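You operate a simulated robot arm through the tools that you are given. There is no shell and no other tool. Be economical: measure what you need, move in short steps, check, and stop when the job is done.

The job below is to be done with a simulated two-armed robot. You get a single attempt, and the scene is never put back.

TASK
Stand the red-banded small ream in the paper drawer and dry it to 30 %.
Fine: in the slot next to the green-banded one; shut the drawer, set the knob, wait for the DRY lamp, switch off. Set down upright: red-banded small ream.
Where things are to end (x, y in the base frame): red-banded small ream within 0.05 m of [0.65, 0.13].

It is judged by the outcome, as a careful person would: the job done as asked, and still so three seconds after it is handed in. It fails if anything else is knocked over, pushed out of place, dropped, spilled or broken.

THE ROBOT
Two 7-joint arms with two-finger grippers on one trunk, on a base that drives. Base frame: it is fixed to the floor where the robot stands at the start and does not move with it; the origin is under the middle of the robot, x ahead of it, y to its left, z up. Readings come in m, rad, newtons and seconds.
The left shoulder is at the start at [0.029, 0.163, 1.231], the right one opposite. With the tool pointing down near the work surface each hand reaches from about 0.1 to 0.52 m from the robot's upright axis, wherever it stands, measured 20 degrees to its own side. Places, roughly: black tester switch [0.7, 0, 0.9]; dryer knob [0.6, 0.3, 0.9]; dryer switch [0.6, 0.1, 0.9]; inside of the paper drawer [0.7, 0.1, 0.5]; paper drawer [0.6, 0.1, 0.6]; paper dryer [0.7, 0.3, 1]; red-banded small ream [1, -1, 1]. Payload 2.45 kg a hand.
Tool frame (each hand has its own): the origin (TCP) lies between the finger pads and is the grasp point; the fingertips stand 0.026 m ahead of it; z points along the fingers, y is the line along which they close. The gripper opens to 0.096 m. The gripper's body begins 0.069 m behind the TCP.
Orientation is that of the tool frame in the base frame, as a unit quaternion [w, x, y, z]. With the fingers straight down and closing along the base's y, the tool's x points along the base's -x, its y along +y and its z along -z.

THE INTERFACE
- The arms move only by the tool servo_tool. It takes "left_series", "right_series" or both (then of equal length, played together; a hand with none holds still); each is a list of rows, each a list of 7 numbers: the shift along the tool's x, y, z in m, then the turn, a rotation vector about the tool's x, y, z in degrees, then the opening, from 0 (shut) to 1 (fully open). In form: [[x, y, z, rx, ry, rz, gripper], ...]. A call has 1 to 12 rows; each row is the pose to reach, as a shift and turn from the pose commanded when the call began, along the tool's axes at that moment. A row lasts 0.2 s, in which the tool goes at most 0.05 m and 0.15 rad; a call with a longer step from one row to the next is refused whole, and so is a gripper value outside its range. Where a pose cannot be reached the arm comes as near as it can. A force on the tool above 90 N (or 10 N above the force at the start of the call, whichever is more), or a blocked arm, ends the call early, and 0.2 s more pass. Each finger halts on what it meets, pressing with about 35 N; the grip force reading is that of the motor and also rises with nothing between the fingers. The clock runs only during rows and for 0.2 s after the last one: add rows that repeat a pose to give the fingers time. The reply holds the time, the measured pose of the TCP, the force on the tool along the base axes, the opening and the grip force, in the units named above and with some noise, with the torque about the TCP (base axes, N m) and any sound that the robot's microphone picked up.
- Cameras (640 x 400 px; columns grow to the right, rows downward): "scene" is now at [0.0526, 0.0217, 1.686]; the picture's right is [0.34, -0.94, 0.00], its down [-0.87, -0.31, -0.39] and it looks along [0.37, 0.13, -0.92] (base axes); focal length 250 px, centre (320, 200). "left" rides on the left gripper at [0.082, -0.003, -0.098] in its tool frame; the picture's right is [0.04, 1.00, 0.00], its down [-0.73, 0.03, -0.68] and it looks along [-0.68, 0.03, 0.73] (tool axes); focal length 256 px, centre (320, 200). "right" rides on the right gripper at [0.082, 0.003, -0.098] in its tool frame; the picture's right is [-0.04, 1.00, 0.00], its down [-0.73, -0.03, -0.68] and it looks along [-0.68, -0.03, 0.73] (tool axes); focal length 256 px, centre (320, 200). There is no depth. A picture from a camera that has moved, and an enlarged one, comes with that camera's place and axes in the base frame and with its lens.
- get_image(camera): a new picture of that camera. No time passes.
- lift_body(by): slides the trunk up (or, below 0, down) by that many m; the arms and the scene camera ride with it, the base frame stays. It gives what a move gives, with no picture.
- base_move(legs): drives the robot by 1 to 6 legs, each [ahead, left, turn to the left] in m, m and rad, along the robot's own axes; the way and the turn of a leg run together, so that a leg with both is an arc; at most 1.5 m and 3.142 rad a leg. The arms and the cameras ride along, it lands a little off, and it stops where it bumps. It gives what a move gives.
- aim_head(pan, tilt): turns the head with the scene camera to pan (to the left, within 2.094 rad either way) and tilt (down, from -0.506 to 1.204), counted from straight ahead of the robot. It gives what a move gives.
- close_up(camera, box): a new picture of the part [left, top, right, bottom] of that camera's present view, enlarged. No time passes.
- job_done(): hands the job in; it is judged then, once.

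Go step by step. Nothing tells you exact positions but the pictures and the camera data: compare them with the known pose of the tool, close in by small moves and look again before you grip or let go. The budget is 120 turns and 92 pictures, counting those below and the enlarged ones. Unless the task says otherwise, let go and move clear before handing in, and close with one line.

The tools are called after ">>>" as name(argument=value, ...) on one line, values as JSON. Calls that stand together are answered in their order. servo_tool: Moves the arms, as the interface text tells. Its arguments: {"type":"object","properties":{"left_series":{"type":"array","items":{"type":"array","items":{"type":"number"}}},"right_series":{"type":"array","items":{"type":"array","items":{"type":"number"}}}},"required":[]} The other tools are called the same way: lift_body (by) slides the trunk up or down; base_move (legs) drives the base; aim_head (pan, tilt) turns the head that bears the scene camera; get_image (camera) takes a picture; close_up (camera, box) takes an enlarged picture of a part of a camera's view; job_done () hands the job in.

At the start:

```text
time_s: 0.0
left_ee_pos: [0.3776, 0.2503, 1.2023]
left_tool_rot: [-0.001, 0.0, 1.0, 0.0]
left_wrist_force: [0.0, 0.3, -0.4]
left_moment: [0.02, 0.01, 0.0]
left_gripper_width: 0.0959
left_grasp_force: 0.1
right_ee_pos: [0.3806, -0.0422, 1.1975]
right_tool_rot: [-0.001, 0.0, 1.0, -0.001]
right_wrist_force: [0.5, -0.4, -0.7]
right_moment: [0.05, 0.02, -0.04]
right_gripper_width: 0.096
right_grasp_force: 0.1
trunk travel left (down, up): [-0.4, 0.167]
robot x, y, heading: [0.001, -0.0006, -0.001]
head pan, tilt: [0.346, 1.164]
```

scene: 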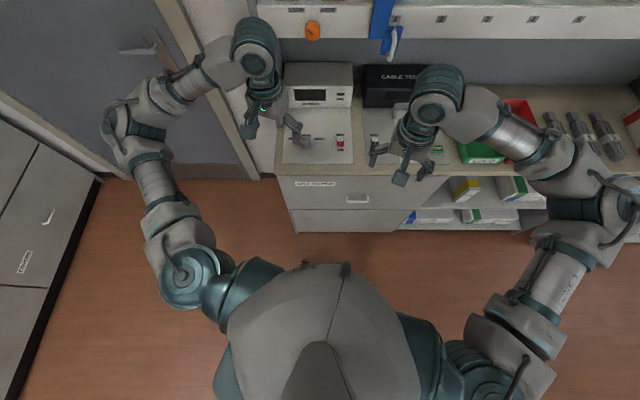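
right: 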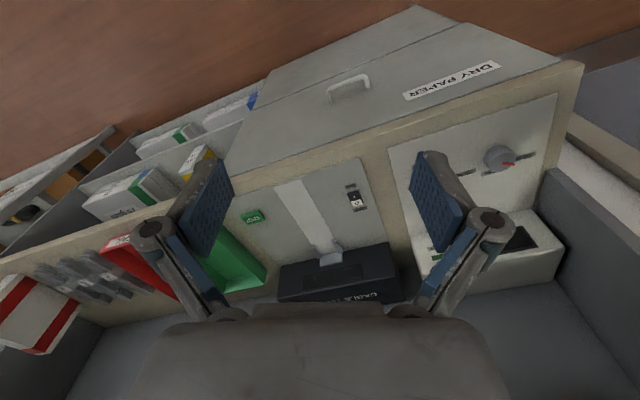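
left: 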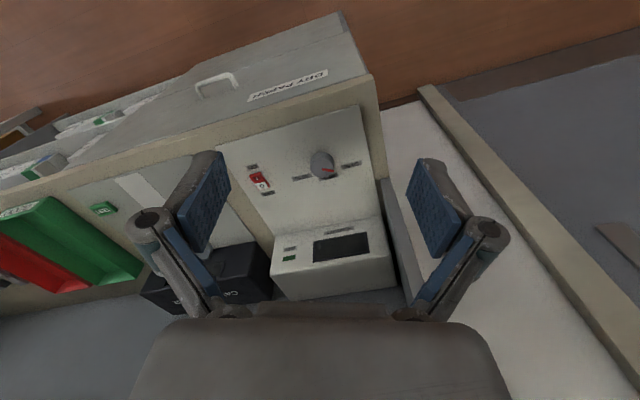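

The counter with the dryer is ahead, and the reams appear to be on the right. I'll look around with the head first.

>>> aim_head(pan=-0.6, tilt=0.6)

>>> get_image(camera="scene")

>>> aim_head(pan=0.3, tilt=0.75)

>>> get_image(camera="scene")

```text
time_s: 1.2
left_ee_pos: [0.3748, 0.25, 1.203]
left_tool_rot: [0.001, 0.0, 1.0, -0.001]
left_wrist_force: [-0.8, 0.1, -0.8]
left_moment: [-0.02, 0.0, 0.0]
left_gripper_width: 0.0958
left_grasp_force: 0.0
right_ee_pos: [0.3771, -0.0426, 1.1998]
right_tool_rot: [0.001, 0.0, 1.0, 0.0]
right_wrist_force: [0.2, 0.2, -0.2]
right_moment: [0.03, 0.01, 0.02]
right_gripper_width: 0.096
right_grasp_force: 0.1
trunk travel left (down, up): [-0.4, 0.167]
robot x, y, heading: [-0.0004, -0.002, -0.002]
head pan, tilt: [-0.6, 0.6]
```

```text
88 pictures are left
camera scene: at [0.0707, -0.0481, 1.7285], right [-0.56, -0.83, 0.0], down [-0.47, 0.32, -0.82], along [0.68, -0.47, -0.57], focal length 250 px, centre (320, 200)
```

scene: 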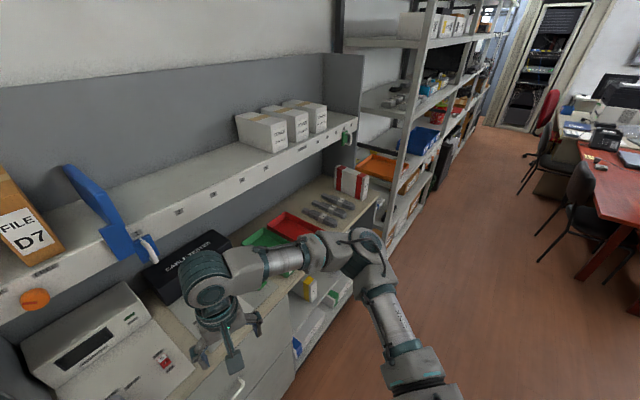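

```text
time_s: 2.4
left_ee_pos: [0.3746, 0.2497, 1.2033]
left_tool_rot: [0.001, 0.0, 1.0, 0.0]
left_wrist_force: [1.0, 0.7, 0.5]
left_moment: [-0.01, -0.02, -0.01]
left_gripper_width: 0.096
left_grasp_force: 0.0
right_ee_pos: [0.378, -0.0435, 1.1992]
right_tool_rot: [0.001, 0.0, 1.0, 0.0]
right_wrist_force: [-0.3, 0.2, -0.3]
right_moment: [-0.01, -0.02, -0.01]
right_gripper_width: 0.0959
right_grasp_force: 0.0
trunk travel left (down, up): [-0.4, 0.167]
robot x, y, heading: [-0.0002, 0.0001, -0.001]
head pan, tilt: [0.3, 0.75]
```

```text
87 pictures are left
camera scene: at [0.0767, 0.0263, 1.7156], right [0.29, -0.96, 0.0], down [-0.65, -0.2, -0.73], along [0.7, 0.21, -0.68], focal length 250 px, centre (320, 200)
```

scene: 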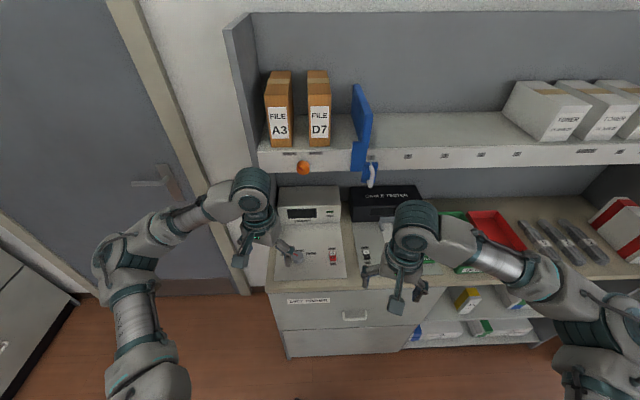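

The white packet with a red band on the counter near [1.07, -0.96] is probably the ream. I'll take closer looks at it and at the dryer.

>>> close_up(camera="scene", box=[260, 170, 440, 360])

>>> close_up(camera="scene", box=[400, 180, 640, 350])

>>> close_up(camera="left", box=[180, 60, 420, 310])

>>> aim_head(pan=-0.75, tilt=0.65)

>>> close_up(camera="scene", box=[200, 120, 360, 260])

```text
2.11 times, centred on (350, 265) of scene
camera zoom: at [0.0767, 0.0263, 1.7156], right [0.29, -0.96, 0.0], down [-0.65, -0.2, -0.73], along [0.7, 0.21, -0.68], focal length 525 px, centre (257, 63)
```

zoom: 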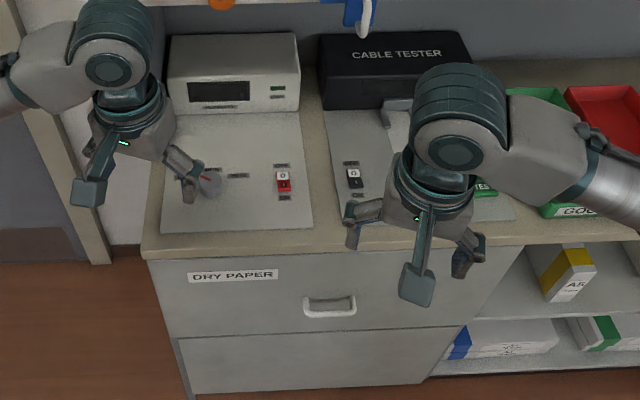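

```text
2.35 times, centred on (520, 265) of scene
camera zoom: at [0.0767, 0.0263, 1.7156], right [0.29, -0.96, 0.0], down [-0.65, -0.2, -0.73], along [0.7, 0.21, -0.68], focal length 587 px, centre (-151, 47)
```

zoom: 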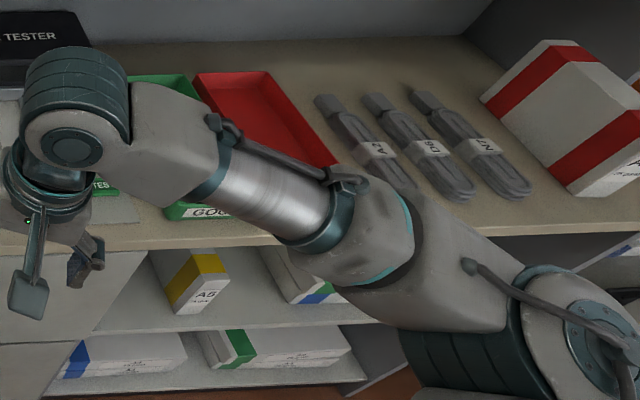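

```text
1.60 times, centred on (300, 185) of left
camera zoom: at [0.2922, 0.2464, 1.3026], right [-0.04, 1.0, 0.0], down [0.73, 0.03, 0.68], along [0.68, 0.03, -0.73], focal length 410 px, centre (352, 224)
```

zoom: 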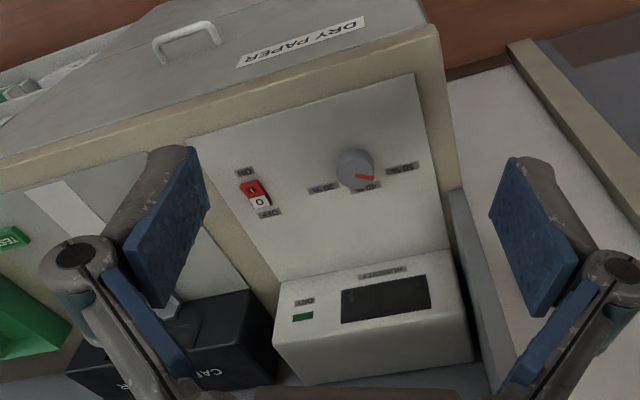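

```text
time_s: 3.7
left_ee_pos: [0.3744, 0.2503, 1.2033]
left_tool_rot: [0.001, -0.001, 1.0, 0.0]
left_wrist_force: [-0.4, -0.4, -0.3]
left_moment: [-0.02, -0.03, 0.0]
left_gripper_width: 0.0958
left_grasp_force: 0.1
right_ee_pos: [0.3775, -0.0426, 1.2001]
right_tool_rot: [0.001, 0.0, 1.0, 0.0]
right_wrist_force: [1.0, 0.0, 0.1]
right_moment: [0.0, -0.01, 0.0]
right_gripper_width: 0.096
right_grasp_force: 0.0
trunk travel left (down, up): [-0.4, 0.167]
robot x, y, heading: [-0.0019, -0.0, 0.0]
head pan, tilt: [-0.75, 0.649]
```

```text
2.86 times, centred on (280, 190) of scene
camera zoom: at [0.0611, -0.0574, 1.7243], right [-0.68, -0.73, 0.0], down [-0.45, 0.41, -0.8], along [0.58, -0.54, -0.61], focal length 713 px, centre (434, 229)
```

zoom: 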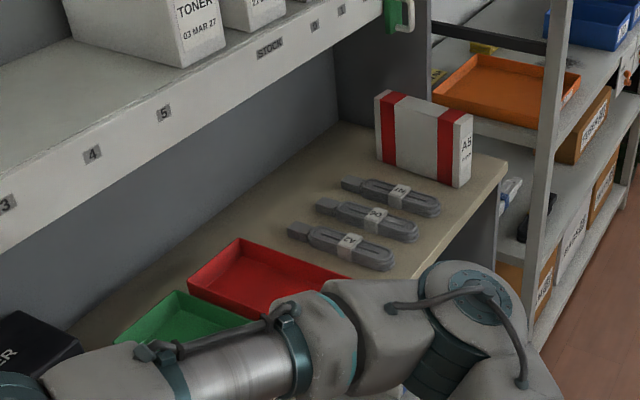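

The counter is yawed about 0.325 rad to the robot, and the drawer handle is near [0.52, 0.01, 0.67]. I'll face the counter, step back a little and lower the trunk so I can open the drawer first.

>>> base_move(legs=[[-0.1, 0, 0], [0, 0, 0.325]])

>>> lift_body(by=-0.3)

>>> servo_tool(right_series=[[0, 0, 0, 0, -8, 0, 1], [0, 0, 0, 0, -16, 0, 1], [0, 0, 0, 0, -24, 0, 1], [0, 0, 0, 0, -32, 0, 1], [0, 0, 0, 0, -40, 0, 1], [0, 0, 0, 0, -48, 0, 1], [0, 0, 0, 0, -56, 0, 1], [0, 0, 0, 0, -64, 0, 1], [0, 0, 0, 0, -72, 0, 1], [0, 0, 0, 0, -80, 0, 1], [0, 0, 0, 0, -85, 0, 1], [0, 0, 0, 0, -90, 0, 1]])

>>> aim_head(pan=-0.2, tilt=0.8)

>>> get_image(camera="scene")

>>> get_image(camera="right")

```text
time_s: 5.9
left_ee_pos: [0.1789, 0.3504, 1.2033]
left_tool_rot: [-0.001, -0.158, 0.987, 0.0]
left_wrist_force: [0.0, -0.1, -0.8]
left_moment: [0.02, 0.02, 0.02]
left_gripper_width: 0.0959
left_grasp_force: 0.0
right_ee_pos: [0.2744, 0.0737, 1.1995]
right_tool_rot: [0.0, -0.158, 0.987, 0.001]
right_wrist_force: [-0.6, 0.3, -0.2]
right_moment: [-0.01, 0.05, 0.01]
right_gripper_width: 0.0962
right_grasp_force: 0.0
trunk travel left (down, up): [-0.4, 0.167]
robot x, y, heading: [-0.1002, -0.0001, 0.317]
head pan, tilt: [-0.75, 0.649]
```

```text
time_s: 8.9
left_ee_pos: [0.1729, 0.3533, 0.9057]
left_tool_rot: [0.003, -0.158, 0.987, 0.0]
left_wrist_force: [-0.6, -0.4, 0.7]
left_moment: [0.05, -0.03, 0.02]
left_gripper_width: 0.096
left_grasp_force: 0.0
right_ee_pos: [0.268, 0.0757, 0.9013]
right_tool_rot: [0.002, -0.159, 0.987, 0.0]
right_wrist_force: [-0.3, 0.6, 0.5]
right_moment: [-0.02, 0.01, 0.04]
right_gripper_width: 0.096
right_grasp_force: 0.1
trunk travel left (down, up): [-0.1, 0.467]
robot x, y, heading: [-0.1012, -0.0008, 0.316]
head pan, tilt: [-0.75, 0.649]
```

```text
time_s: 11.0
left_ee_pos: [0.1707, 0.3507, 0.9066]
left_tool_rot: [0.004, -0.158, 0.987, 0.001]
left_wrist_force: [-0.1, -0.1, 0.3]
left_moment: [-0.01, -0.03, 0.01]
left_gripper_width: 0.096
left_grasp_force: 0.0
right_ee_pos: [0.2827, 0.12, 0.978]
right_tool_rot: [0.593, -0.027, 0.783, 0.188]
right_wrist_force: [-0.3, -0.4, 0.2]
right_moment: [0.04, 0.0, 0.0]
right_gripper_width: 0.0962
right_grasp_force: 0.0
right hand out of reach, approached as far as the arm can: row 6, 7, 8, 9, 10
trunk travel left (down, up): [-0.1, 0.467]
robot x, y, heading: [-0.0999, -0.0018, 0.321]
head pan, tilt: [-0.75, 0.649]
stopped in row 10 (right hand): the arm was blocked; the commanded pose is now the measured one
```

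```text
time_s: 12.0
left_ee_pos: [0.1711, 0.3513, 0.9065]
left_tool_rot: [0.004, -0.159, 0.987, 0.0]
left_wrist_force: [-0.5, -0.2, -0.2]
left_moment: [0.05, 0.01, 0.01]
left_gripper_width: 0.0958
left_grasp_force: 0.0
right_ee_pos: [0.2829, 0.1205, 0.9777]
right_tool_rot: [0.592, -0.026, 0.784, 0.187]
right_wrist_force: [-0.3, 0.4, -0.1]
right_moment: [0.03, 0.01, 0.02]
right_gripper_width: 0.0959
right_grasp_force: 0.1
trunk travel left (down, up): [-0.1, 0.467]
robot x, y, heading: [-0.0993, 0.0008, 0.32]
head pan, tilt: [-0.201, 0.799]
```

```text
82 pictures are left
camera scene: at [0.1823, 0.0777, 1.3893], right [0.12, -0.99, 0.0], down [-0.71, -0.09, -0.69], along [0.69, 0.08, -0.72], focal length 250 px, centre (320, 200)
```

scene: 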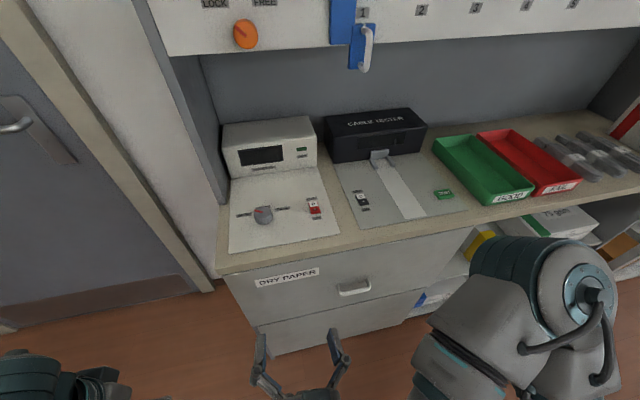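

```text
81 pictures are left
camera right: at [0.1692, 0.1071, 0.9242], right [-0.25, 0.92, 0.3], down [-0.4, -0.38, 0.84], along [0.88, 0.09, 0.46], focal length 256 px, centre (320, 200)
```

right: 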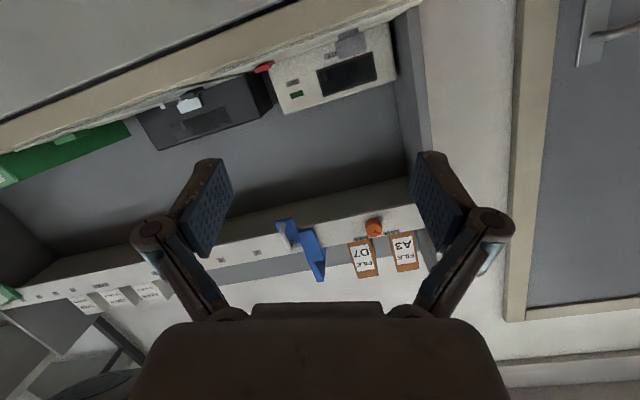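

The fingers now point forward, 13° down. I'll shift the hand to the right in line with the handle and roll it so the fingers close vertically.

>>> servo_tool(right_series=[[0, -0.04, 0, 0, 0, 0, 1], [0, -0.08, 0, 0, 0, 0, 1], [0, -0.12, 0, 0, 0, 8, 1], [0, -0.16, 0, 0, 0, 16, 1], [0, -0.18, 0, 0, 0, 24, 1], [0, -0.18, 0, 0, 0, 32, 1], [0, -0.18, 0, 0, 0, 40, 1], [0, -0.18, 0, 0, 0, 48, 1], [0, -0.18, 0, 0, 0, 56, 1], [0, -0.18, 0, 0, 0, 64, 1], [0, -0.18, 0, 0, 0, 72, 1], [0, -0.18, 0, 0, 0, 80, 1]])

```text
time_s: 14.6
left_ee_pos: [0.171, 0.3482, 0.907]
left_tool_rot: [0.005, -0.159, 0.987, 0.003]
left_wrist_force: [-0.6, -0.5, -0.5]
left_moment: [0.03, -0.01, -0.03]
left_gripper_width: 0.0962
left_grasp_force: 0.0
right_ee_pos: [0.4242, 0.0062, 1.0259]
right_tool_rot: [0.333, 0.484, 0.618, 0.523]
right_wrist_force: [-0.4, -0.2, -0.5]
right_moment: [0.0, 0.03, 0.02]
right_gripper_width: 0.0959
right_grasp_force: 0.0
right hand out of reach, approached as far as the arm can: row 1, 2, 3, 4, 5, 6, 7, 8, 9, 10, 11, 12
trunk travel left (down, up): [-0.1, 0.467]
robot x, y, heading: [-0.0982, -0.0019, 0.318]
head pan, tilt: [-0.201, 0.799]
```

The hand is now rolled correctly, with the fingers forward and closing vertically. I'll lower the trunk, then bring the hand down to handle height while staying back from the drawer.

>>> lift_body(by=-0.1)

>>> servo_tool(right_series=[[0, -0.04, -0.01, 0, 0, 0, 1], [0, -0.08, -0.02, 0, 0, 0, 1], [0, -0.12, -0.02, 0, 0, 0, 1], [0, -0.16, -0.02, 0, 0, 0, 1], [-0.01, -0.2, -0.02, 0, 0, 0, 1], [-0.02, -0.23, -0.02, 0, 0, 0, 1], [-0.025, -0.25, -0.02, 0, 0, 0, 1], [-0.025, -0.25, -0.02, 0, 0, 0, 1]])

>>> get_image(camera="right")

>>> get_image(camera="scene")

```text
time_s: 15.9
left_ee_pos: [0.1691, 0.3516, 0.8077]
left_tool_rot: [0.006, -0.159, 0.987, 0.001]
left_wrist_force: [0.0, 0.0, 0.5]
left_moment: [-0.03, -0.07, 0.01]
left_gripper_width: 0.0961
left_grasp_force: 0.1
right_ee_pos: [0.4717, 0.0307, 0.8312]
right_tool_rot: [0.287, 0.519, 0.664, 0.455]
right_wrist_force: [-0.5, -0.2, 0.8]
right_moment: [-0.01, 0.01, -0.03]
right_gripper_width: 0.0959
right_grasp_force: 0.1
trunk travel left (down, up): [0.0, 0.567]
robot x, y, heading: [-0.1036, 0.0001, 0.319]
head pan, tilt: [-0.201, 0.799]
```

```text
time_s: 17.7
left_ee_pos: [0.1709, 0.3502, 0.8059]
left_tool_rot: [0.005, -0.158, 0.987, 0.001]
left_wrist_force: [-0.3, 0.1, 0.3]
left_moment: [0.0, 0.01, 0.03]
left_gripper_width: 0.096
left_grasp_force: 0.0
right_ee_pos: [0.3912, 0.0363, 0.5521]
right_tool_rot: [0.288, 0.519, 0.665, 0.453]
right_wrist_force: [-0.2, 0.4, -0.2]
right_moment: [0.01, 0.0, -0.01]
right_gripper_width: 0.0963
right_grasp_force: 0.1
right hand out of reach, approached as far as the arm can: row 1, 2, 3, 4, 5, 6, 7, 8
trunk travel left (down, up): [0.0, 0.567]
robot x, y, heading: [-0.0987, -0.0015, 0.316]
head pan, tilt: [-0.201, 0.799]
```

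```text
80 pictures are left
camera right: at [0.2852, 0.0848, 0.6032], right [0.44, 0.01, 0.9], down [-0.38, -0.91, 0.2], along [0.82, -0.42, -0.4], focal length 256 px, centre (320, 200)
```

right: 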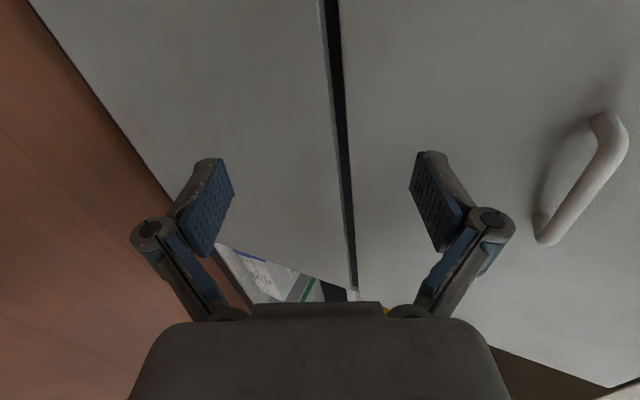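

```text
79 pictures are left
camera scene: at [0.3049, 0.1164, 1.2488], right [0.12, -0.99, 0.0], down [-0.72, -0.09, -0.69], along [0.69, 0.08, -0.72], focal length 250 px, centre (320, 200)
```

scene: 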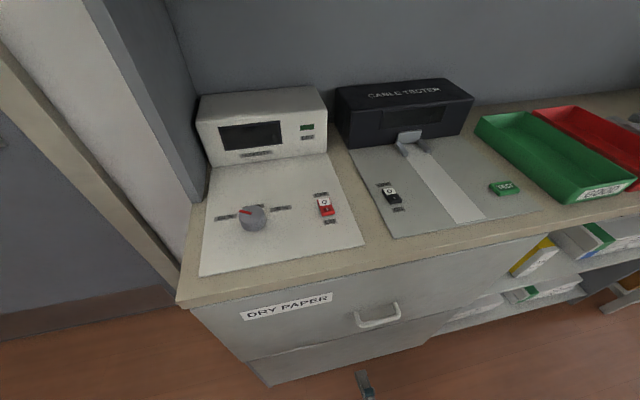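

The handle bar works out near [0.52, 0.013, 0.70]. I'll raise the hand towards it and check the offset.

>>> servo_tool(right_series=[[-0.01, 0.04, -0.01, 0, 0, 0, 1], [-0.02, 0.08, -0.02, 0, 0, 0, 1], [-0.03, 0.12, -0.03, 0, 0, 0, 1], [-0.04, 0.15, -0.03, 0, 0, 0, 1], [-0.04, 0.15, -0.03, 0, 0, 0, 1]])

>>> get_image(camera="right")

```text
time_s: 18.9
left_ee_pos: [0.1716, 0.3493, 0.8066]
left_tool_rot: [0.004, -0.158, 0.987, 0.001]
left_wrist_force: [0.6, 0.6, 0.7]
left_moment: [-0.01, 0.03, 0.0]
left_gripper_width: 0.0959
left_grasp_force: 0.1
right_ee_pos: [0.4854, 0.0348, 0.6817]
right_tool_rot: [0.288, 0.519, 0.664, 0.454]
right_wrist_force: [0.1, 0.1, -1.3]
right_moment: [0.0, -0.03, 0.01]
right_gripper_width: 0.097
right_grasp_force: 0.0
right hand out of reach, approached as far as the arm can: row 1, 2, 3, 4, 5
trunk travel left (down, up): [0.0, 0.567]
robot x, y, heading: [-0.097, -0.001, 0.32]
head pan, tilt: [-0.201, 0.799]
```

```text
78 pictures are left
camera right: at [0.3814, 0.0828, 0.7331], right [0.44, 0.01, 0.9], down [-0.38, -0.91, 0.2], along [0.81, -0.42, -0.4], focal length 256 px, centre (320, 200)
```

right: 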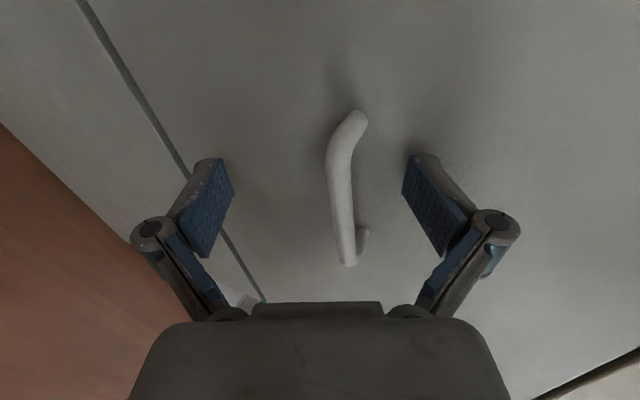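

The handle is nearly between the fingers, about 2–3 cm ahead. I'll move in.

>>> servo_tool(right_series=[[-0.005, 0.004, 0.01, 0, 0, 0, 1], [-0.01, 0.007, 0.022, 0, 0, 0, 1], [-0.01, 0.007, 0.022, 0, 0, 0, 1]])

>>> get_image(camera="right")

```text
time_s: 19.7
left_ee_pos: [0.1707, 0.3502, 0.8053]
left_tool_rot: [0.004, -0.158, 0.987, 0.0]
left_wrist_force: [-0.3, -0.6, -0.4]
left_moment: [-0.01, 0.01, -0.01]
left_gripper_width: 0.0958
left_grasp_force: 0.0
right_ee_pos: [0.5146, 0.0316, 0.6763]
right_tool_rot: [0.287, 0.52, 0.666, 0.452]
right_wrist_force: [-6.5, 0.6, -2.5]
right_moment: [-0.03, -0.18, 0.06]
right_gripper_width: 0.0923
right_grasp_force: 0.0
trunk travel left (down, up): [0.0, 0.567]
robot x, y, heading: [-0.1002, -0.0022, 0.314]
head pan, tilt: [-0.201, 0.799]
```

```text
77 pictures are left
camera right: at [0.4086, 0.0813, 0.7273], right [0.44, 0.01, 0.9], down [-0.38, -0.91, 0.2], along [0.81, -0.42, -0.4], focal length 256 px, centre (320, 200)
```

right: 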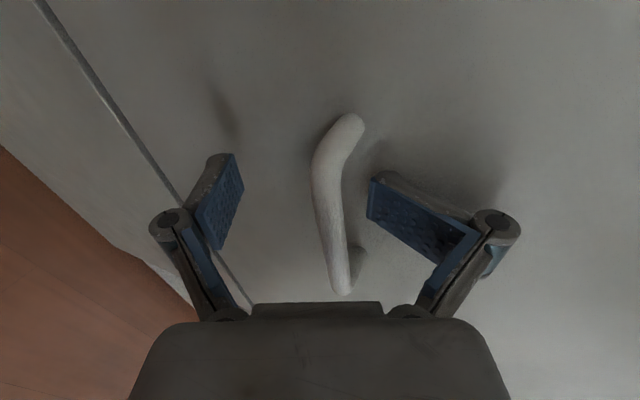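

The upper fingertip touches the drawer face lightly and the bar is between the fingers. I'll back off 4 mm and close.

>>> servo_tool(right_series=[[0, 0, -0.005, 0, 0, 0, 1], [0, 0, -0.005, 0, 0, 0, 0.6], [0, 0, -0.005, 0, 0, 0, 0.2], [0, 0, -0.005, 0, 0, 0, 0], [0, 0, -0.005, 0, 0, 0, 0], [0, 0, -0.005, 0, 0, 0, 0]])

>>> get_image(camera="right")

```text
time_s: 21.1
left_ee_pos: [0.1693, 0.3487, 0.8073]
left_tool_rot: [0.004, -0.159, 0.987, 0.001]
left_wrist_force: [0.7, 0.0, 0.3]
left_moment: [-0.01, -0.03, -0.04]
left_gripper_width: 0.0961
left_grasp_force: 0.1
right_ee_pos: [0.5071, 0.0315, 0.6772]
right_tool_rot: [0.284, 0.52, 0.668, 0.451]
right_wrist_force: [-47.5, -21.0, -15.5]
right_moment: [-2.01, 2.63, 1.66]
right_gripper_width: 0.0315
right_grasp_force: 44.8
trunk travel left (down, up): [0.0, 0.567]
robot x, y, heading: [-0.0983, -0.0018, 0.319]
head pan, tilt: [-0.201, 0.799]
```

```text
76 pictures are left
camera right: at [0.4013, 0.0795, 0.7299], right [0.45, 0.02, 0.89], down [-0.37, -0.91, 0.2], along [0.81, -0.42, -0.4], focal length 256 px, centre (320, 200)
```

right: 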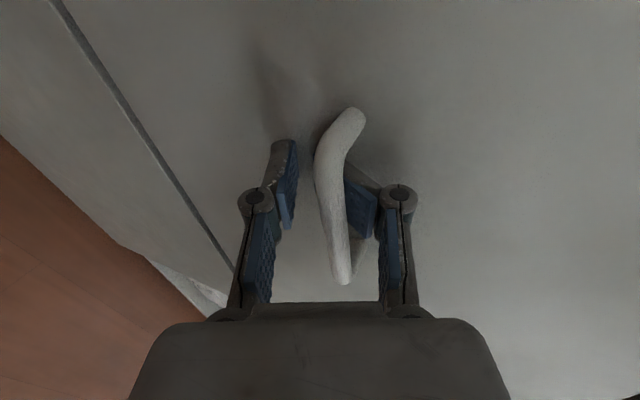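

Only the upper finger touches the bar, so the bar sits high between the fingers. I'll open slightly, raise the hand about 9 mm and close again.

>>> servo_tool(right_series=[[0, 0, 0, 0, 0, 0, 0.5], [0, 0.005, 0, 0, 0, 0, 0.5], [0, 0.01, 0, 0, 0, 0, 0.5], [0, 0.01, 0, 0, 0, 0, 0.2], [0, 0.01, 0, 0, 0, 0, 0], [0, 0.01, 0, 0, 0, 0, 0], [0, 0.01, 0, 0, 0, 0, 0]])

>>> get_image(camera="right")

```text
time_s: 22.3
left_ee_pos: [0.1671, 0.3461, 0.8097]
left_tool_rot: [0.006, -0.159, 0.987, 0.002]
left_wrist_force: [-0.8, 0.1, 0.4]
left_moment: [-0.02, -0.01, -0.02]
left_gripper_width: 0.0961
left_grasp_force: 0.1
right_ee_pos: [0.504, 0.0307, 0.6832]
right_tool_rot: [0.282, 0.52, 0.674, 0.442]
right_wrist_force: [0.4, -11.4, 0.8]
right_moment: [-1.15, 2.48, 2.56]
right_gripper_width: 0.0222
right_grasp_force: 42.8
trunk travel left (down, up): [0.0, 0.567]
robot x, y, heading: [-0.1022, -0.0039, 0.319]
head pan, tilt: [-0.201, 0.799]
stopped in row 5 (right hand): the force on the tool passed its limit at 100 N (the readings are from after the stop); the commanded pose is now the measured one
```

```text
75 pictures are left
camera right: at [0.4005, 0.0789, 0.7368], right [0.46, 0.03, 0.89], down [-0.36, -0.91, 0.22], along [0.81, -0.42, -0.41], focal length 256 px, centre (320, 200)
```

right: 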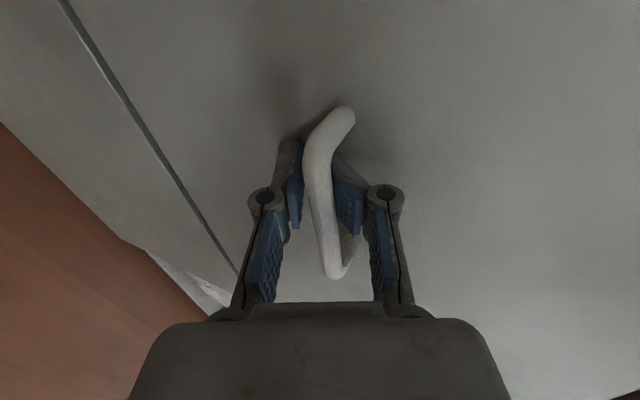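

The bar is now gripped. I'll pull the drawer out by driving backward.

>>> base_move(legs=[[-0.15, 0, 0]])

>>> get_image(camera="scene")

```text
time_s: 23.7
left_ee_pos: [0.0256, 0.2981, 0.8098]
left_tool_rot: [0.007, -0.156, 0.988, 0.004]
left_wrist_force: [0.2, -0.4, 0.0]
left_moment: [0.02, 0.0, 0.0]
left_gripper_width: 0.096
left_grasp_force: 0.0
right_ee_pos: [0.3651, -0.0193, 0.6836]
right_tool_rot: [0.283, 0.523, 0.671, 0.444]
right_wrist_force: [11.2, -34.0, 5.3]
right_moment: [-1.92, 2.23, 1.97]
right_gripper_width: 0.0219
right_grasp_force: 42.3
trunk travel left (down, up): [0.0, 0.567]
robot x, y, heading: [-0.2426, -0.049, 0.313]
head pan, tilt: [-0.201, 0.799]
```

```text
74 pictures are left
camera scene: at [0.1648, 0.0598, 1.2489], right [0.11, -0.99, -0.01], down [-0.72, -0.08, -0.69], along [0.69, 0.08, -0.72], focal length 250 px, centre (320, 200)
```

scene: 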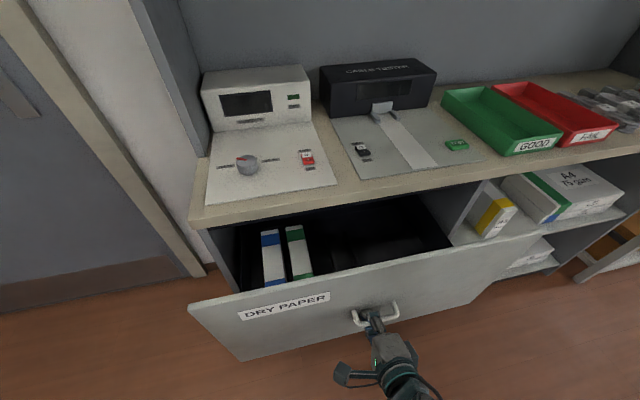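

The drawer is opening, with blue- and green-banded reams inside on the left. I'll pull further.

>>> base_move(legs=[[-0.15, 0, 0.006]])

>>> get_image(camera="scene")

```text
time_s: 25.0
left_ee_pos: [-0.1191, 0.2618, 0.8088]
left_tool_rot: [0.008, -0.147, 0.989, 0.002]
left_wrist_force: [0.4, -1.0, -1.5]
left_moment: [0.1, -0.02, -0.03]
left_gripper_width: 0.0959
left_grasp_force: 0.0
right_ee_pos: [0.2115, -0.0626, 0.6855]
right_tool_rot: [0.289, 0.528, 0.666, 0.44]
right_wrist_force: [5.7, -34.0, -12.1]
right_moment: [0.42, -0.31, 1.46]
right_gripper_width: 0.0196
right_grasp_force: 40.6
trunk travel left (down, up): [0.0, 0.567]
robot x, y, heading: [-0.3893, -0.0847, 0.291]
head pan, tilt: [-0.201, 0.799]
```

```text
73 pictures are left
camera scene: at [0.0186, 0.0367, 1.2478], right [0.09, -1.0, 0.01], down [-0.72, -0.07, -0.69], along [0.69, 0.06, -0.72], focal length 250 px, centre (320, 200)
```

scene: 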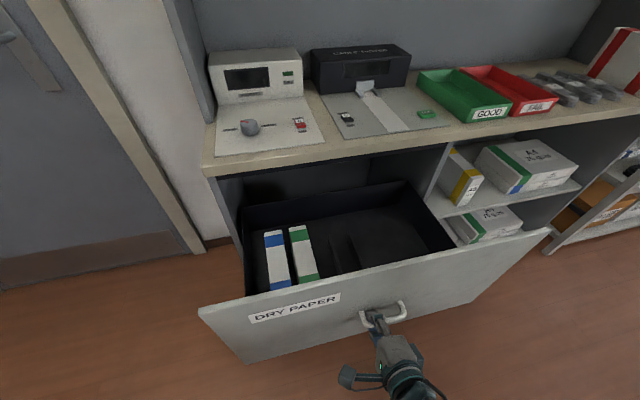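

The drawer is about 0.3 m open. I'll release the handle and back out, then study the slots.

>>> servo_tool(right_series=[[0, 0, 0, 0, 0, 0, 0.5], [0, 0, 0, 0, 0, 0, 1], [0, 0, 0, 0, 0, 0, 1], [0, 0, -0.04, 0, 0, 0, 1], [0, 0, -0.08, 0, 0, 0, 1]])

>>> close_up(camera="scene", box=[200, 170, 480, 345])

```text
time_s: 26.2
left_ee_pos: [-0.1239, 0.2548, 0.815]
left_tool_rot: [0.013, -0.146, 0.989, 0.006]
left_wrist_force: [0.2, 0.6, 0.3]
left_moment: [0.01, 0.01, 0.01]
left_gripper_width: 0.0957
left_grasp_force: 0.1
right_ee_pos: [0.1969, -0.0546, 0.7163]
right_tool_rot: [0.29, 0.528, 0.663, 0.445]
right_wrist_force: [0.3, -0.1, 0.7]
right_moment: [0.01, 0.01, 0.02]
right_gripper_width: 0.0961
right_grasp_force: 0.1
right hand out of reach, approached as far as the arm can: row 4, 5
trunk travel left (down, up): [0.0, 0.567]
robot x, y, heading: [-0.3921, -0.0851, 0.294]
head pan, tilt: [-0.201, 0.799]
```

```text
2.29 times, centred on (340, 258) of scene
camera zoom: at [0.0156, 0.0295, 1.2487], right [0.09, -1.0, 0.0], down [-0.72, -0.07, -0.69], along [0.69, 0.06, -0.72], focal length 570 px, centre (274, 69)
```

zoom: 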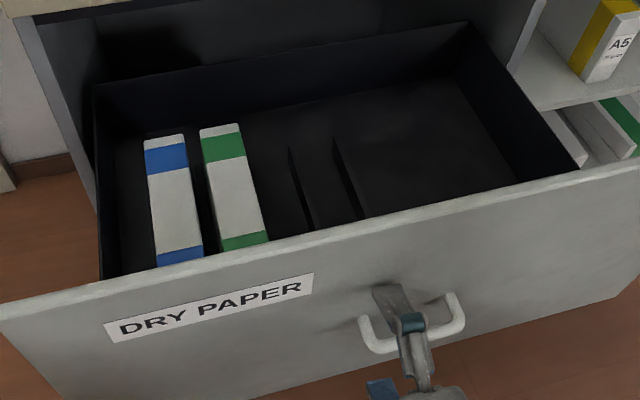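

I'll back the base away from the handle, raise the trunk and look down into the drawer to understand the slots.

>>> base_move(legs=[[-0.12, 0, 0.03]])

>>> lift_body(by=0.4)

>>> aim_head(pan=0.0, tilt=0.9)

>>> get_image(camera="scene")

```text
time_s: 27.5
left_ee_pos: [-0.251, 0.2274, 0.8143]
left_tool_rot: [0.013, -0.16, 0.987, 0.006]
left_wrist_force: [0.3, -0.8, 0.2]
left_moment: [0.01, -0.01, -0.01]
left_gripper_width: 0.096
left_grasp_force: 0.1
right_ee_pos: [0.0783, -0.0746, 0.7171]
right_tool_rot: [0.284, 0.518, 0.67, 0.449]
right_wrist_force: [-0.5, 0.2, -0.5]
right_moment: [-0.02, -0.02, -0.03]
right_gripper_width: 0.096
right_grasp_force: 0.0
trunk travel left (down, up): [0.0, 0.567]
robot x, y, heading: [-0.5076, -0.1186, 0.324]
head pan, tilt: [-0.201, 0.799]
```

```text
time_s: 31.3
left_ee_pos: [-0.2504, 0.2188, 1.219]
left_tool_rot: [0.014, -0.16, 0.987, 0.013]
left_wrist_force: [0.6, 0.2, -0.4]
left_moment: [-0.04, -0.03, 0.0]
left_gripper_width: 0.0958
left_grasp_force: 0.1
right_ee_pos: [0.0785, -0.0828, 1.1181]
right_tool_rot: [0.282, 0.52, 0.667, 0.454]
right_wrist_force: [0.3, -0.3, 0.5]
right_moment: [0.01, 0.02, -0.01]
right_gripper_width: 0.096
right_grasp_force: 0.0
trunk travel left (down, up): [-0.4, 0.167]
robot x, y, heading: [-0.506, -0.115, 0.317]
head pan, tilt: [-0.201, 0.799]
```

```text
time_s: 32.0
left_ee_pos: [-0.2504, 0.218, 1.2178]
left_tool_rot: [0.014, -0.16, 0.987, 0.013]
left_wrist_force: [0.1, -0.1, 0.1]
left_moment: [0.02, -0.01, 0.0]
left_gripper_width: 0.0958
left_grasp_force: 0.0
right_ee_pos: [0.0777, -0.081, 1.1189]
right_tool_rot: [0.28, 0.52, 0.667, 0.454]
right_wrist_force: [-0.5, 0.9, 0.5]
right_moment: [0.03, 0.0, -0.03]
right_gripper_width: 0.0959
right_grasp_force: 0.2
trunk travel left (down, up): [-0.4, 0.167]
robot x, y, heading: [-0.511, -0.1161, 0.322]
head pan, tilt: [0.0, 0.901]
```

```text
71 pictures are left
camera scene: at [-0.4438, -0.0791, 1.7036], right [0.31, -0.95, 0.01], down [-0.74, -0.25, -0.62], along [0.59, 0.19, -0.79], focal length 250 px, centre (320, 200)
```

scene: 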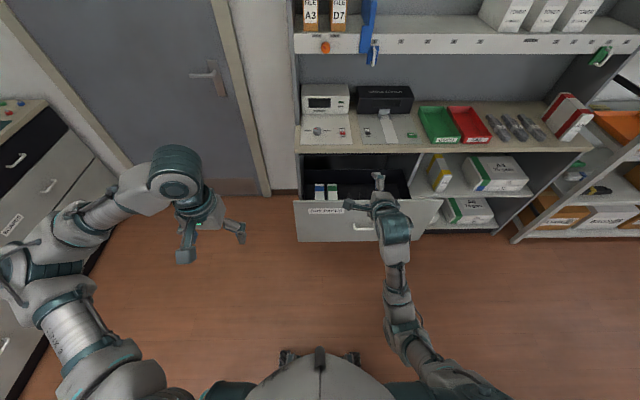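

I'll return the right hand to fingers-down while up here, pulling it in towards the body.

>>> servo_tool(right_series=[[0, 0, -0.02, 3.94, 3.42, -6.06, 1], [0, 0, -0.04, 7.89, 6.83, -12.13, 1], [0, 0, -0.06, 11.83, 10.25, -18.19, 1], [0, 0, -0.08, 15.78, 13.66, -24.26, 1], [0, 0, -0.1, 19.72, 17.08, -30.32, 1], [0, 0, -0.12, 23.66, 20.5, -36.38, 1], [0, 0, -0.14, 27.6, 23.9, -42.4, 1], [0, 0, -0.16, 31.55, 27.3, -48.5, 1], [0, 0, -0.16, 35.5, 30.7, -54.6, 1], [0, 0, -0.16, 39.4, 34.2, -60.6, 1], [0, 0, -0.16, 43.4, 37.6, -66.7, 1], [0, 0, -0.16, 47.3, 41.0, -72.8, 1]])

```text
time_s: 34.6
left_ee_pos: [-0.2509, 0.2187, 1.2184]
left_tool_rot: [0.014, -0.16, 0.987, 0.013]
left_wrist_force: [0.3, 0.5, -0.4]
left_moment: [0.03, 0.02, 0.01]
left_gripper_width: 0.0959
left_grasp_force: 0.0
right_ee_pos: [-0.0586, -0.1319, 1.1869]
right_tool_rot: [0.041, -0.069, 0.995, 0.066]
right_wrist_force: [-0.1, -0.8, -0.6]
right_moment: [-0.02, 0.03, 0.01]
right_gripper_width: 0.096
right_grasp_force: 0.1
trunk travel left (down, up): [-0.4, 0.167]
robot x, y, heading: [-0.5074, -0.1221, 0.322]
head pan, tilt: [0.0, 0.901]
```

The right hand is nearly fingers-down. I'll finish that turn, tuck the left arm, then drive sideways along the counter to stand before the ream.

>>> servo_tool(right_series=[[0, 0, 0, 3.3, 2.9, -5.2, 1], [0, 0, 0, 6.7, 5.85, -10.4, 1], [0, 0, 0, 6.7, 5.85, -10.4, 1], [0, 0, 0, 6.7, 5.85, -10.4, 1]], left_series=[[0.04, 0, 0, 0, 0, 0, 1], [0.08, 0, 0, 0, 0, 0, 1], [0.12, 0, 0, 0, 0, 0, 1], [0.16, 0, 0, 0, 0, 0, 1]])

>>> base_move(legs=[[0, -1.09, 0]])

>>> aim_head(pan=-0.1, tilt=0.7)

>>> get_image(camera="scene")

```text
time_s: 35.6
left_ee_pos: [-0.3929, 0.1718, 1.227]
left_tool_rot: [0.015, -0.16, 0.987, 0.014]
left_wrist_force: [-0.1, 0.3, 0.4]
left_moment: [-0.02, -0.03, 0.02]
left_gripper_width: 0.0959
left_grasp_force: 0.1
left hand out of reach, approached as far as the arm can: row 4
right_ee_pos: [-0.0576, -0.1331, 1.1879]
right_tool_rot: [0.001, -0.158, 0.987, 0.0]
right_wrist_force: [-1.1, -0.3, -0.7]
right_moment: [0.02, 0.05, -0.03]
right_gripper_width: 0.0961
right_grasp_force: 0.1
trunk travel left (down, up): [-0.4, 0.167]
robot x, y, heading: [-0.5069, -0.1174, 0.323]
head pan, tilt: [0.0, 0.901]
```

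```text
time_s: 37.0
left_ee_pos: [-0.371, 0.1285, 1.234]
left_tool_rot: [0.02, -0.124, 0.992, 0.026]
left_wrist_force: [-0.5, 0.0, 0.1]
left_moment: [-0.04, 0.0, 0.0]
left_gripper_width: 0.0961
left_grasp_force: 0.1
right_ee_pos: [-0.0571, -0.1993, 1.1895]
right_tool_rot: [0.004, -0.123, 0.992, 0.008]
right_wrist_force: [-0.1, 1.1, -0.4]
right_moment: [-0.05, -0.01, 0.01]
right_gripper_width: 0.0959
right_grasp_force: 0.0
trunk travel left (down, up): [-0.4, 0.167]
robot x, y, heading: [-0.4986, -0.1282, 0.254]
head pan, tilt: [0.0, 0.901]
stopped in leg 1: the robot was blocked; the commanded pose is now the measured one
```

```text
time_s: 37.7
left_ee_pos: [-0.367, 0.123, 1.2338]
left_tool_rot: [0.019, -0.125, 0.992, 0.027]
left_wrist_force: [0.3, 0.5, 0.7]
left_moment: [0.0, -0.03, -0.01]
left_gripper_width: 0.096
left_grasp_force: 0.1
right_ee_pos: [-0.054, -0.2043, 1.1877]
right_tool_rot: [0.003, -0.123, 0.992, 0.011]
right_wrist_force: [0.8, -0.6, 0.9]
right_moment: [-0.03, -0.02, 0.04]
right_gripper_width: 0.0961
right_grasp_force: 0.1
trunk travel left (down, up): [-0.4, 0.167]
robot x, y, heading: [-0.502, -0.1312, 0.252]
head pan, tilt: [-0.099, 0.7]
```

```text
70 pictures are left
camera scene: at [-0.4209, -0.1134, 1.7198], right [0.15, -0.99, 0.0], down [-0.64, -0.1, -0.76], along [0.75, 0.11, -0.65], focal length 250 px, centre (320, 200)
```

scene: 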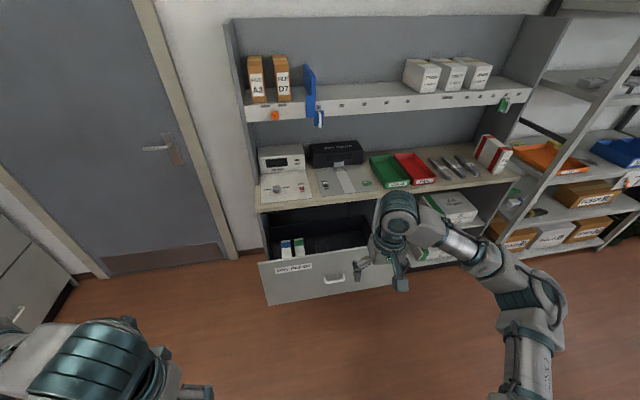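

Something blocked the base on the right. I'll look there.

>>> aim_head(pan=-1.5, tilt=0.9)

>>> get_image(camera="scene")

>>> aim_head(pan=-2.05, tilt=0.9)

>>> get_image(camera="scene")

```text
time_s: 39.3
left_ee_pos: [-0.368, 0.1207, 1.2338]
left_tool_rot: [0.018, -0.124, 0.992, 0.03]
left_wrist_force: [0.5, 0.7, 0.5]
left_moment: [-0.02, 0.02, 0.01]
left_gripper_width: 0.096
left_grasp_force: 0.0
right_ee_pos: [-0.0537, -0.2074, 1.187]
right_tool_rot: [0.003, -0.125, 0.992, 0.013]
right_wrist_force: [0.6, 0.0, 0.2]
right_moment: [0.02, 0.0, -0.01]
right_gripper_width: 0.0963
right_grasp_force: 0.1
trunk travel left (down, up): [-0.4, 0.167]
robot x, y, heading: [-0.4989, -0.1328, 0.251]
head pan, tilt: [-1.499, 0.901]
```

```text
69 pictures are left
camera scene: at [-0.4802, -0.1996, 1.7041], right [-0.95, -0.32, 0.0], down [-0.25, 0.74, -0.62], along [0.2, -0.59, -0.78], focal length 250 px, centre (320, 200)
```

scene: 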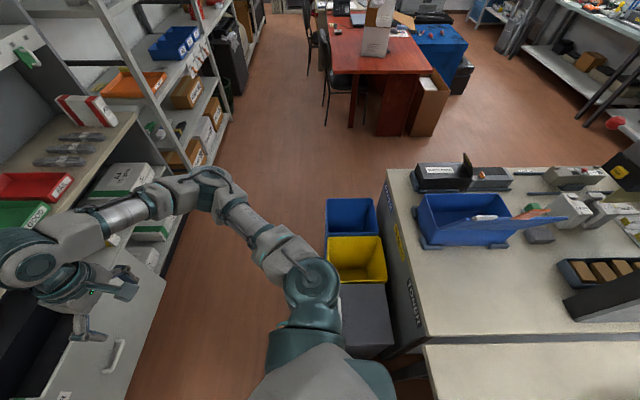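

```text
time_s: 40.2
left_ee_pos: [-0.366, 0.1202, 1.2351]
left_tool_rot: [0.019, -0.124, 0.992, 0.029]
left_wrist_force: [0.1, 0.2, 0.2]
left_moment: [0.03, -0.03, -0.03]
left_gripper_width: 0.096
left_grasp_force: 0.0
right_ee_pos: [-0.0527, -0.2073, 1.187]
right_tool_rot: [0.003, -0.124, 0.992, 0.012]
right_wrist_force: [0.5, -0.4, 0.3]
right_moment: [-0.03, 0.0, 0.02]
right_gripper_width: 0.0962
right_grasp_force: 0.0
trunk travel left (down, up): [-0.4, 0.167]
robot x, y, heading: [-0.5035, -0.1294, 0.254]
head pan, tilt: [-2.051, 0.901]
```

```text
68 pictures are left
camera scene: at [-0.5213, -0.2015, 1.7042], right [-0.97, 0.23, 0.0], down [0.18, 0.76, -0.62], along [-0.14, -0.61, -0.78], focal length 250 px, centre (320, 200)
```

scene: 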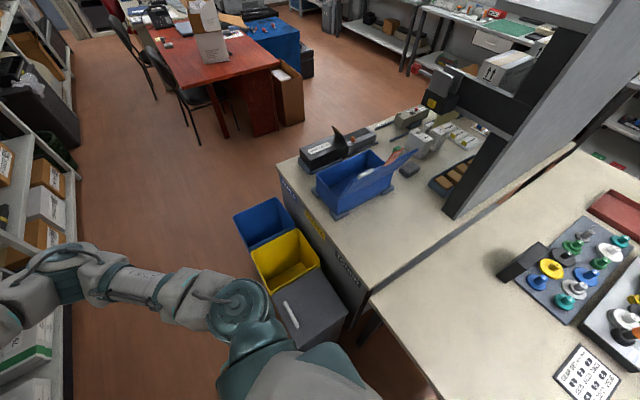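

The base is blocked by bins along the bench behind and to the right; their front is near n = −0.56 in the counter frame. I'll move forward between the bins and the drawer, square up, then go sideways in steps.

>>> base_move(legs=[[0.12, 0.03, 0], [0, 0, 0.07], [0.22, 0, 0]])

>>> aim_head(pan=-0.3, tilt=1.2)

>>> get_image(camera="scene")

>>> aim_head(pan=-2.05, tilt=1.1)

>>> get_image(camera="scene")

```text
time_s: 43.2
left_ee_pos: [-0.063, 0.2438, 1.2366]
left_tool_rot: [0.017, -0.156, 0.987, 0.034]
left_wrist_force: [0.7, -0.6, 1.4]
left_moment: [0.0, 0.0, 0.0]
left_gripper_width: 0.096
left_grasp_force: 0.2
right_ee_pos: [0.272, -0.0623, 1.1851]
right_tool_rot: [0.003, -0.157, 0.987, 0.018]
right_wrist_force: [0.6, -0.3, -0.1]
right_moment: [-0.02, 0.04, -0.03]
right_gripper_width: 0.0959
right_grasp_force: 0.0
trunk travel left (down, up): [-0.4, 0.167]
robot x, y, heading: [-0.1796, -0.0098, 0.312]
head pan, tilt: [-2.051, 0.901]
```

```text
time_s: 45.0
left_ee_pos: [-0.0642, 0.2475, 1.2365]
left_tool_rot: [0.016, -0.155, 0.987, 0.033]
left_wrist_force: [1.0, 0.4, -0.2]
left_moment: [0.01, 0.0, -0.04]
left_gripper_width: 0.0959
left_grasp_force: 0.0
right_ee_pos: [0.2713, -0.0597, 1.1867]
right_tool_rot: [0.003, -0.156, 0.988, 0.016]
right_wrist_force: [0.0, -0.1, -0.2]
right_moment: [0.02, 0.03, 0.04]
right_gripper_width: 0.0961
right_grasp_force: 0.1
trunk travel left (down, up): [-0.4, 0.167]
robot x, y, heading: [-0.1788, -0.0087, 0.312]
head pan, tilt: [-0.3, 1.201]
```

```text
67 pictures are left
camera scene: at [-0.128, -0.0052, 1.684], right [0.02, -1.0, 0.0], down [-0.93, -0.02, -0.36], along [0.36, 0.0, -0.93], focal length 250 px, centre (320, 200)
```

scene: 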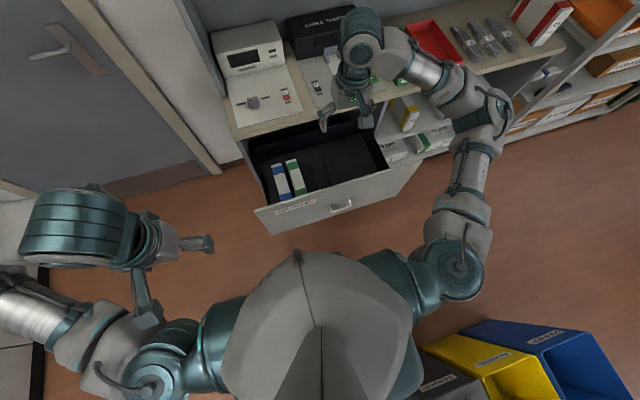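

```text
time_s: 46.8
left_ee_pos: [-0.0667, 0.2531, 1.2351]
left_tool_rot: [0.019, -0.157, 0.987, 0.03]
left_wrist_force: [-0.3, -0.1, -0.1]
left_moment: [-0.02, -0.01, 0.03]
left_gripper_width: 0.0963
left_grasp_force: 0.0
right_ee_pos: [0.2682, -0.0531, 1.1865]
right_tool_rot: [0.003, -0.157, 0.988, 0.013]
right_wrist_force: [0.5, 0.2, 0.4]
right_moment: [-0.02, 0.0, -0.02]
right_gripper_width: 0.0961
right_grasp_force: 0.0
trunk travel left (down, up): [-0.4, 0.167]
robot x, y, heading: [-0.1814, -0.0012, 0.318]
head pan, tilt: [-2.051, 1.1]
```

```text
66 pictures are left
camera scene: at [-0.196, -0.0625, 1.6904], right [-0.99, 0.16, 0.0], down [0.14, 0.88, -0.46], along [-0.07, -0.45, -0.89], focal length 250 px, centre (320, 200)
```

scene: 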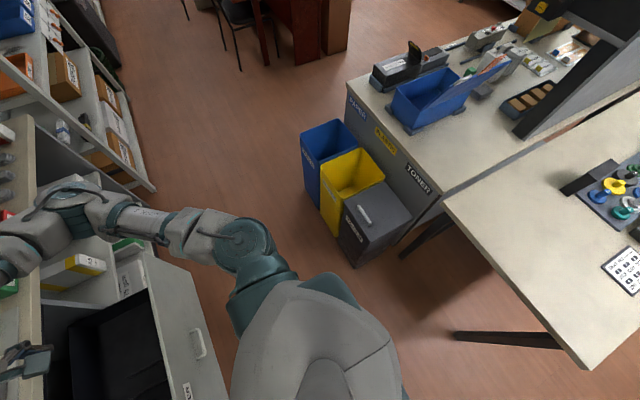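

The way sideways looks clear at this distance. I'll drive right to stand in front of the ream.

>>> base_move(legs=[[0, -0.55, 0], [0, -0.52, 0]])

>>> aim_head(pan=-0.2, tilt=0.7)

>>> get_image(camera="scene")

>>> get_image(camera="right")

```text
time_s: 52.5
left_ee_pos: [0.2534, -0.7339, 1.2327]
left_tool_rot: [0.019, -0.16, 0.987, 0.022]
left_wrist_force: [-0.3, -0.4, 0.1]
left_moment: [0.02, 0.03, -0.02]
left_gripper_width: 0.0959
left_grasp_force: 0.1
right_ee_pos: [0.5907, -1.037, 1.1913]
right_tool_rot: [0.006, -0.161, 0.987, 0.005]
right_wrist_force: [-0.2, 0.6, -0.2]
right_moment: [-0.03, -0.03, -0.01]
right_gripper_width: 0.096
right_grasp_force: 0.0
trunk travel left (down, up): [-0.4, 0.167]
robot x, y, heading: [0.1462, -1.0098, 0.327]
head pan, tilt: [-2.051, 1.1]
```

```text
time_s: 54.4
left_ee_pos: [0.2481, -0.7273, 1.2319]
left_tool_rot: [0.02, -0.162, 0.986, 0.021]
left_wrist_force: [1.1, -0.3, -0.2]
left_moment: [-0.03, -0.01, 0.01]
left_gripper_width: 0.0959
left_grasp_force: 0.0
right_ee_pos: [0.5852, -1.0294, 1.1914]
right_tool_rot: [0.006, -0.163, 0.987, 0.003]
right_wrist_force: [0.0, 1.2, -0.1]
right_moment: [-0.02, -0.04, -0.01]
right_gripper_width: 0.0959
right_grasp_force: 0.0
trunk travel left (down, up): [-0.4, 0.167]
robot x, y, heading: [0.1431, -1.0056, 0.325]
head pan, tilt: [-0.201, 0.7]
```

```text
65 pictures are left
camera scene: at [0.2253, -0.9928, 1.7199], right [0.12, -0.99, 0.0], down [-0.64, -0.08, -0.76], along [0.76, 0.09, -0.65], focal length 250 px, centre (320, 200)
```

scene: 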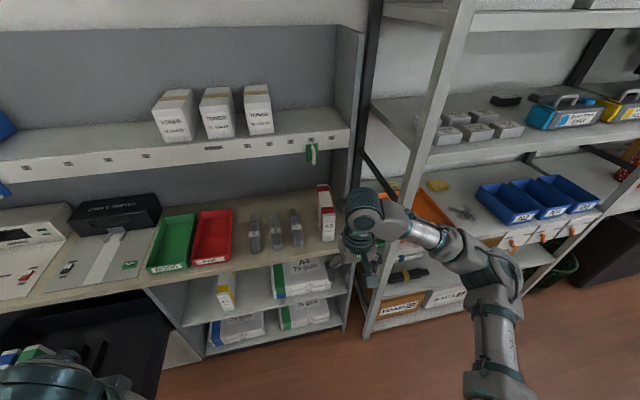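

```text
64 pictures are left
camera right: at [0.5071, -1.0532, 1.2889], right [-0.28, 0.96, 0.01], down [0.7, 0.2, 0.69], along [0.66, 0.2, -0.72], focal length 256 px, centre (320, 200)
```

right: 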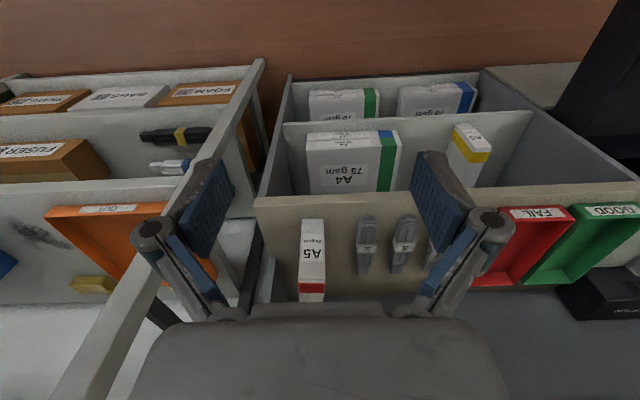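

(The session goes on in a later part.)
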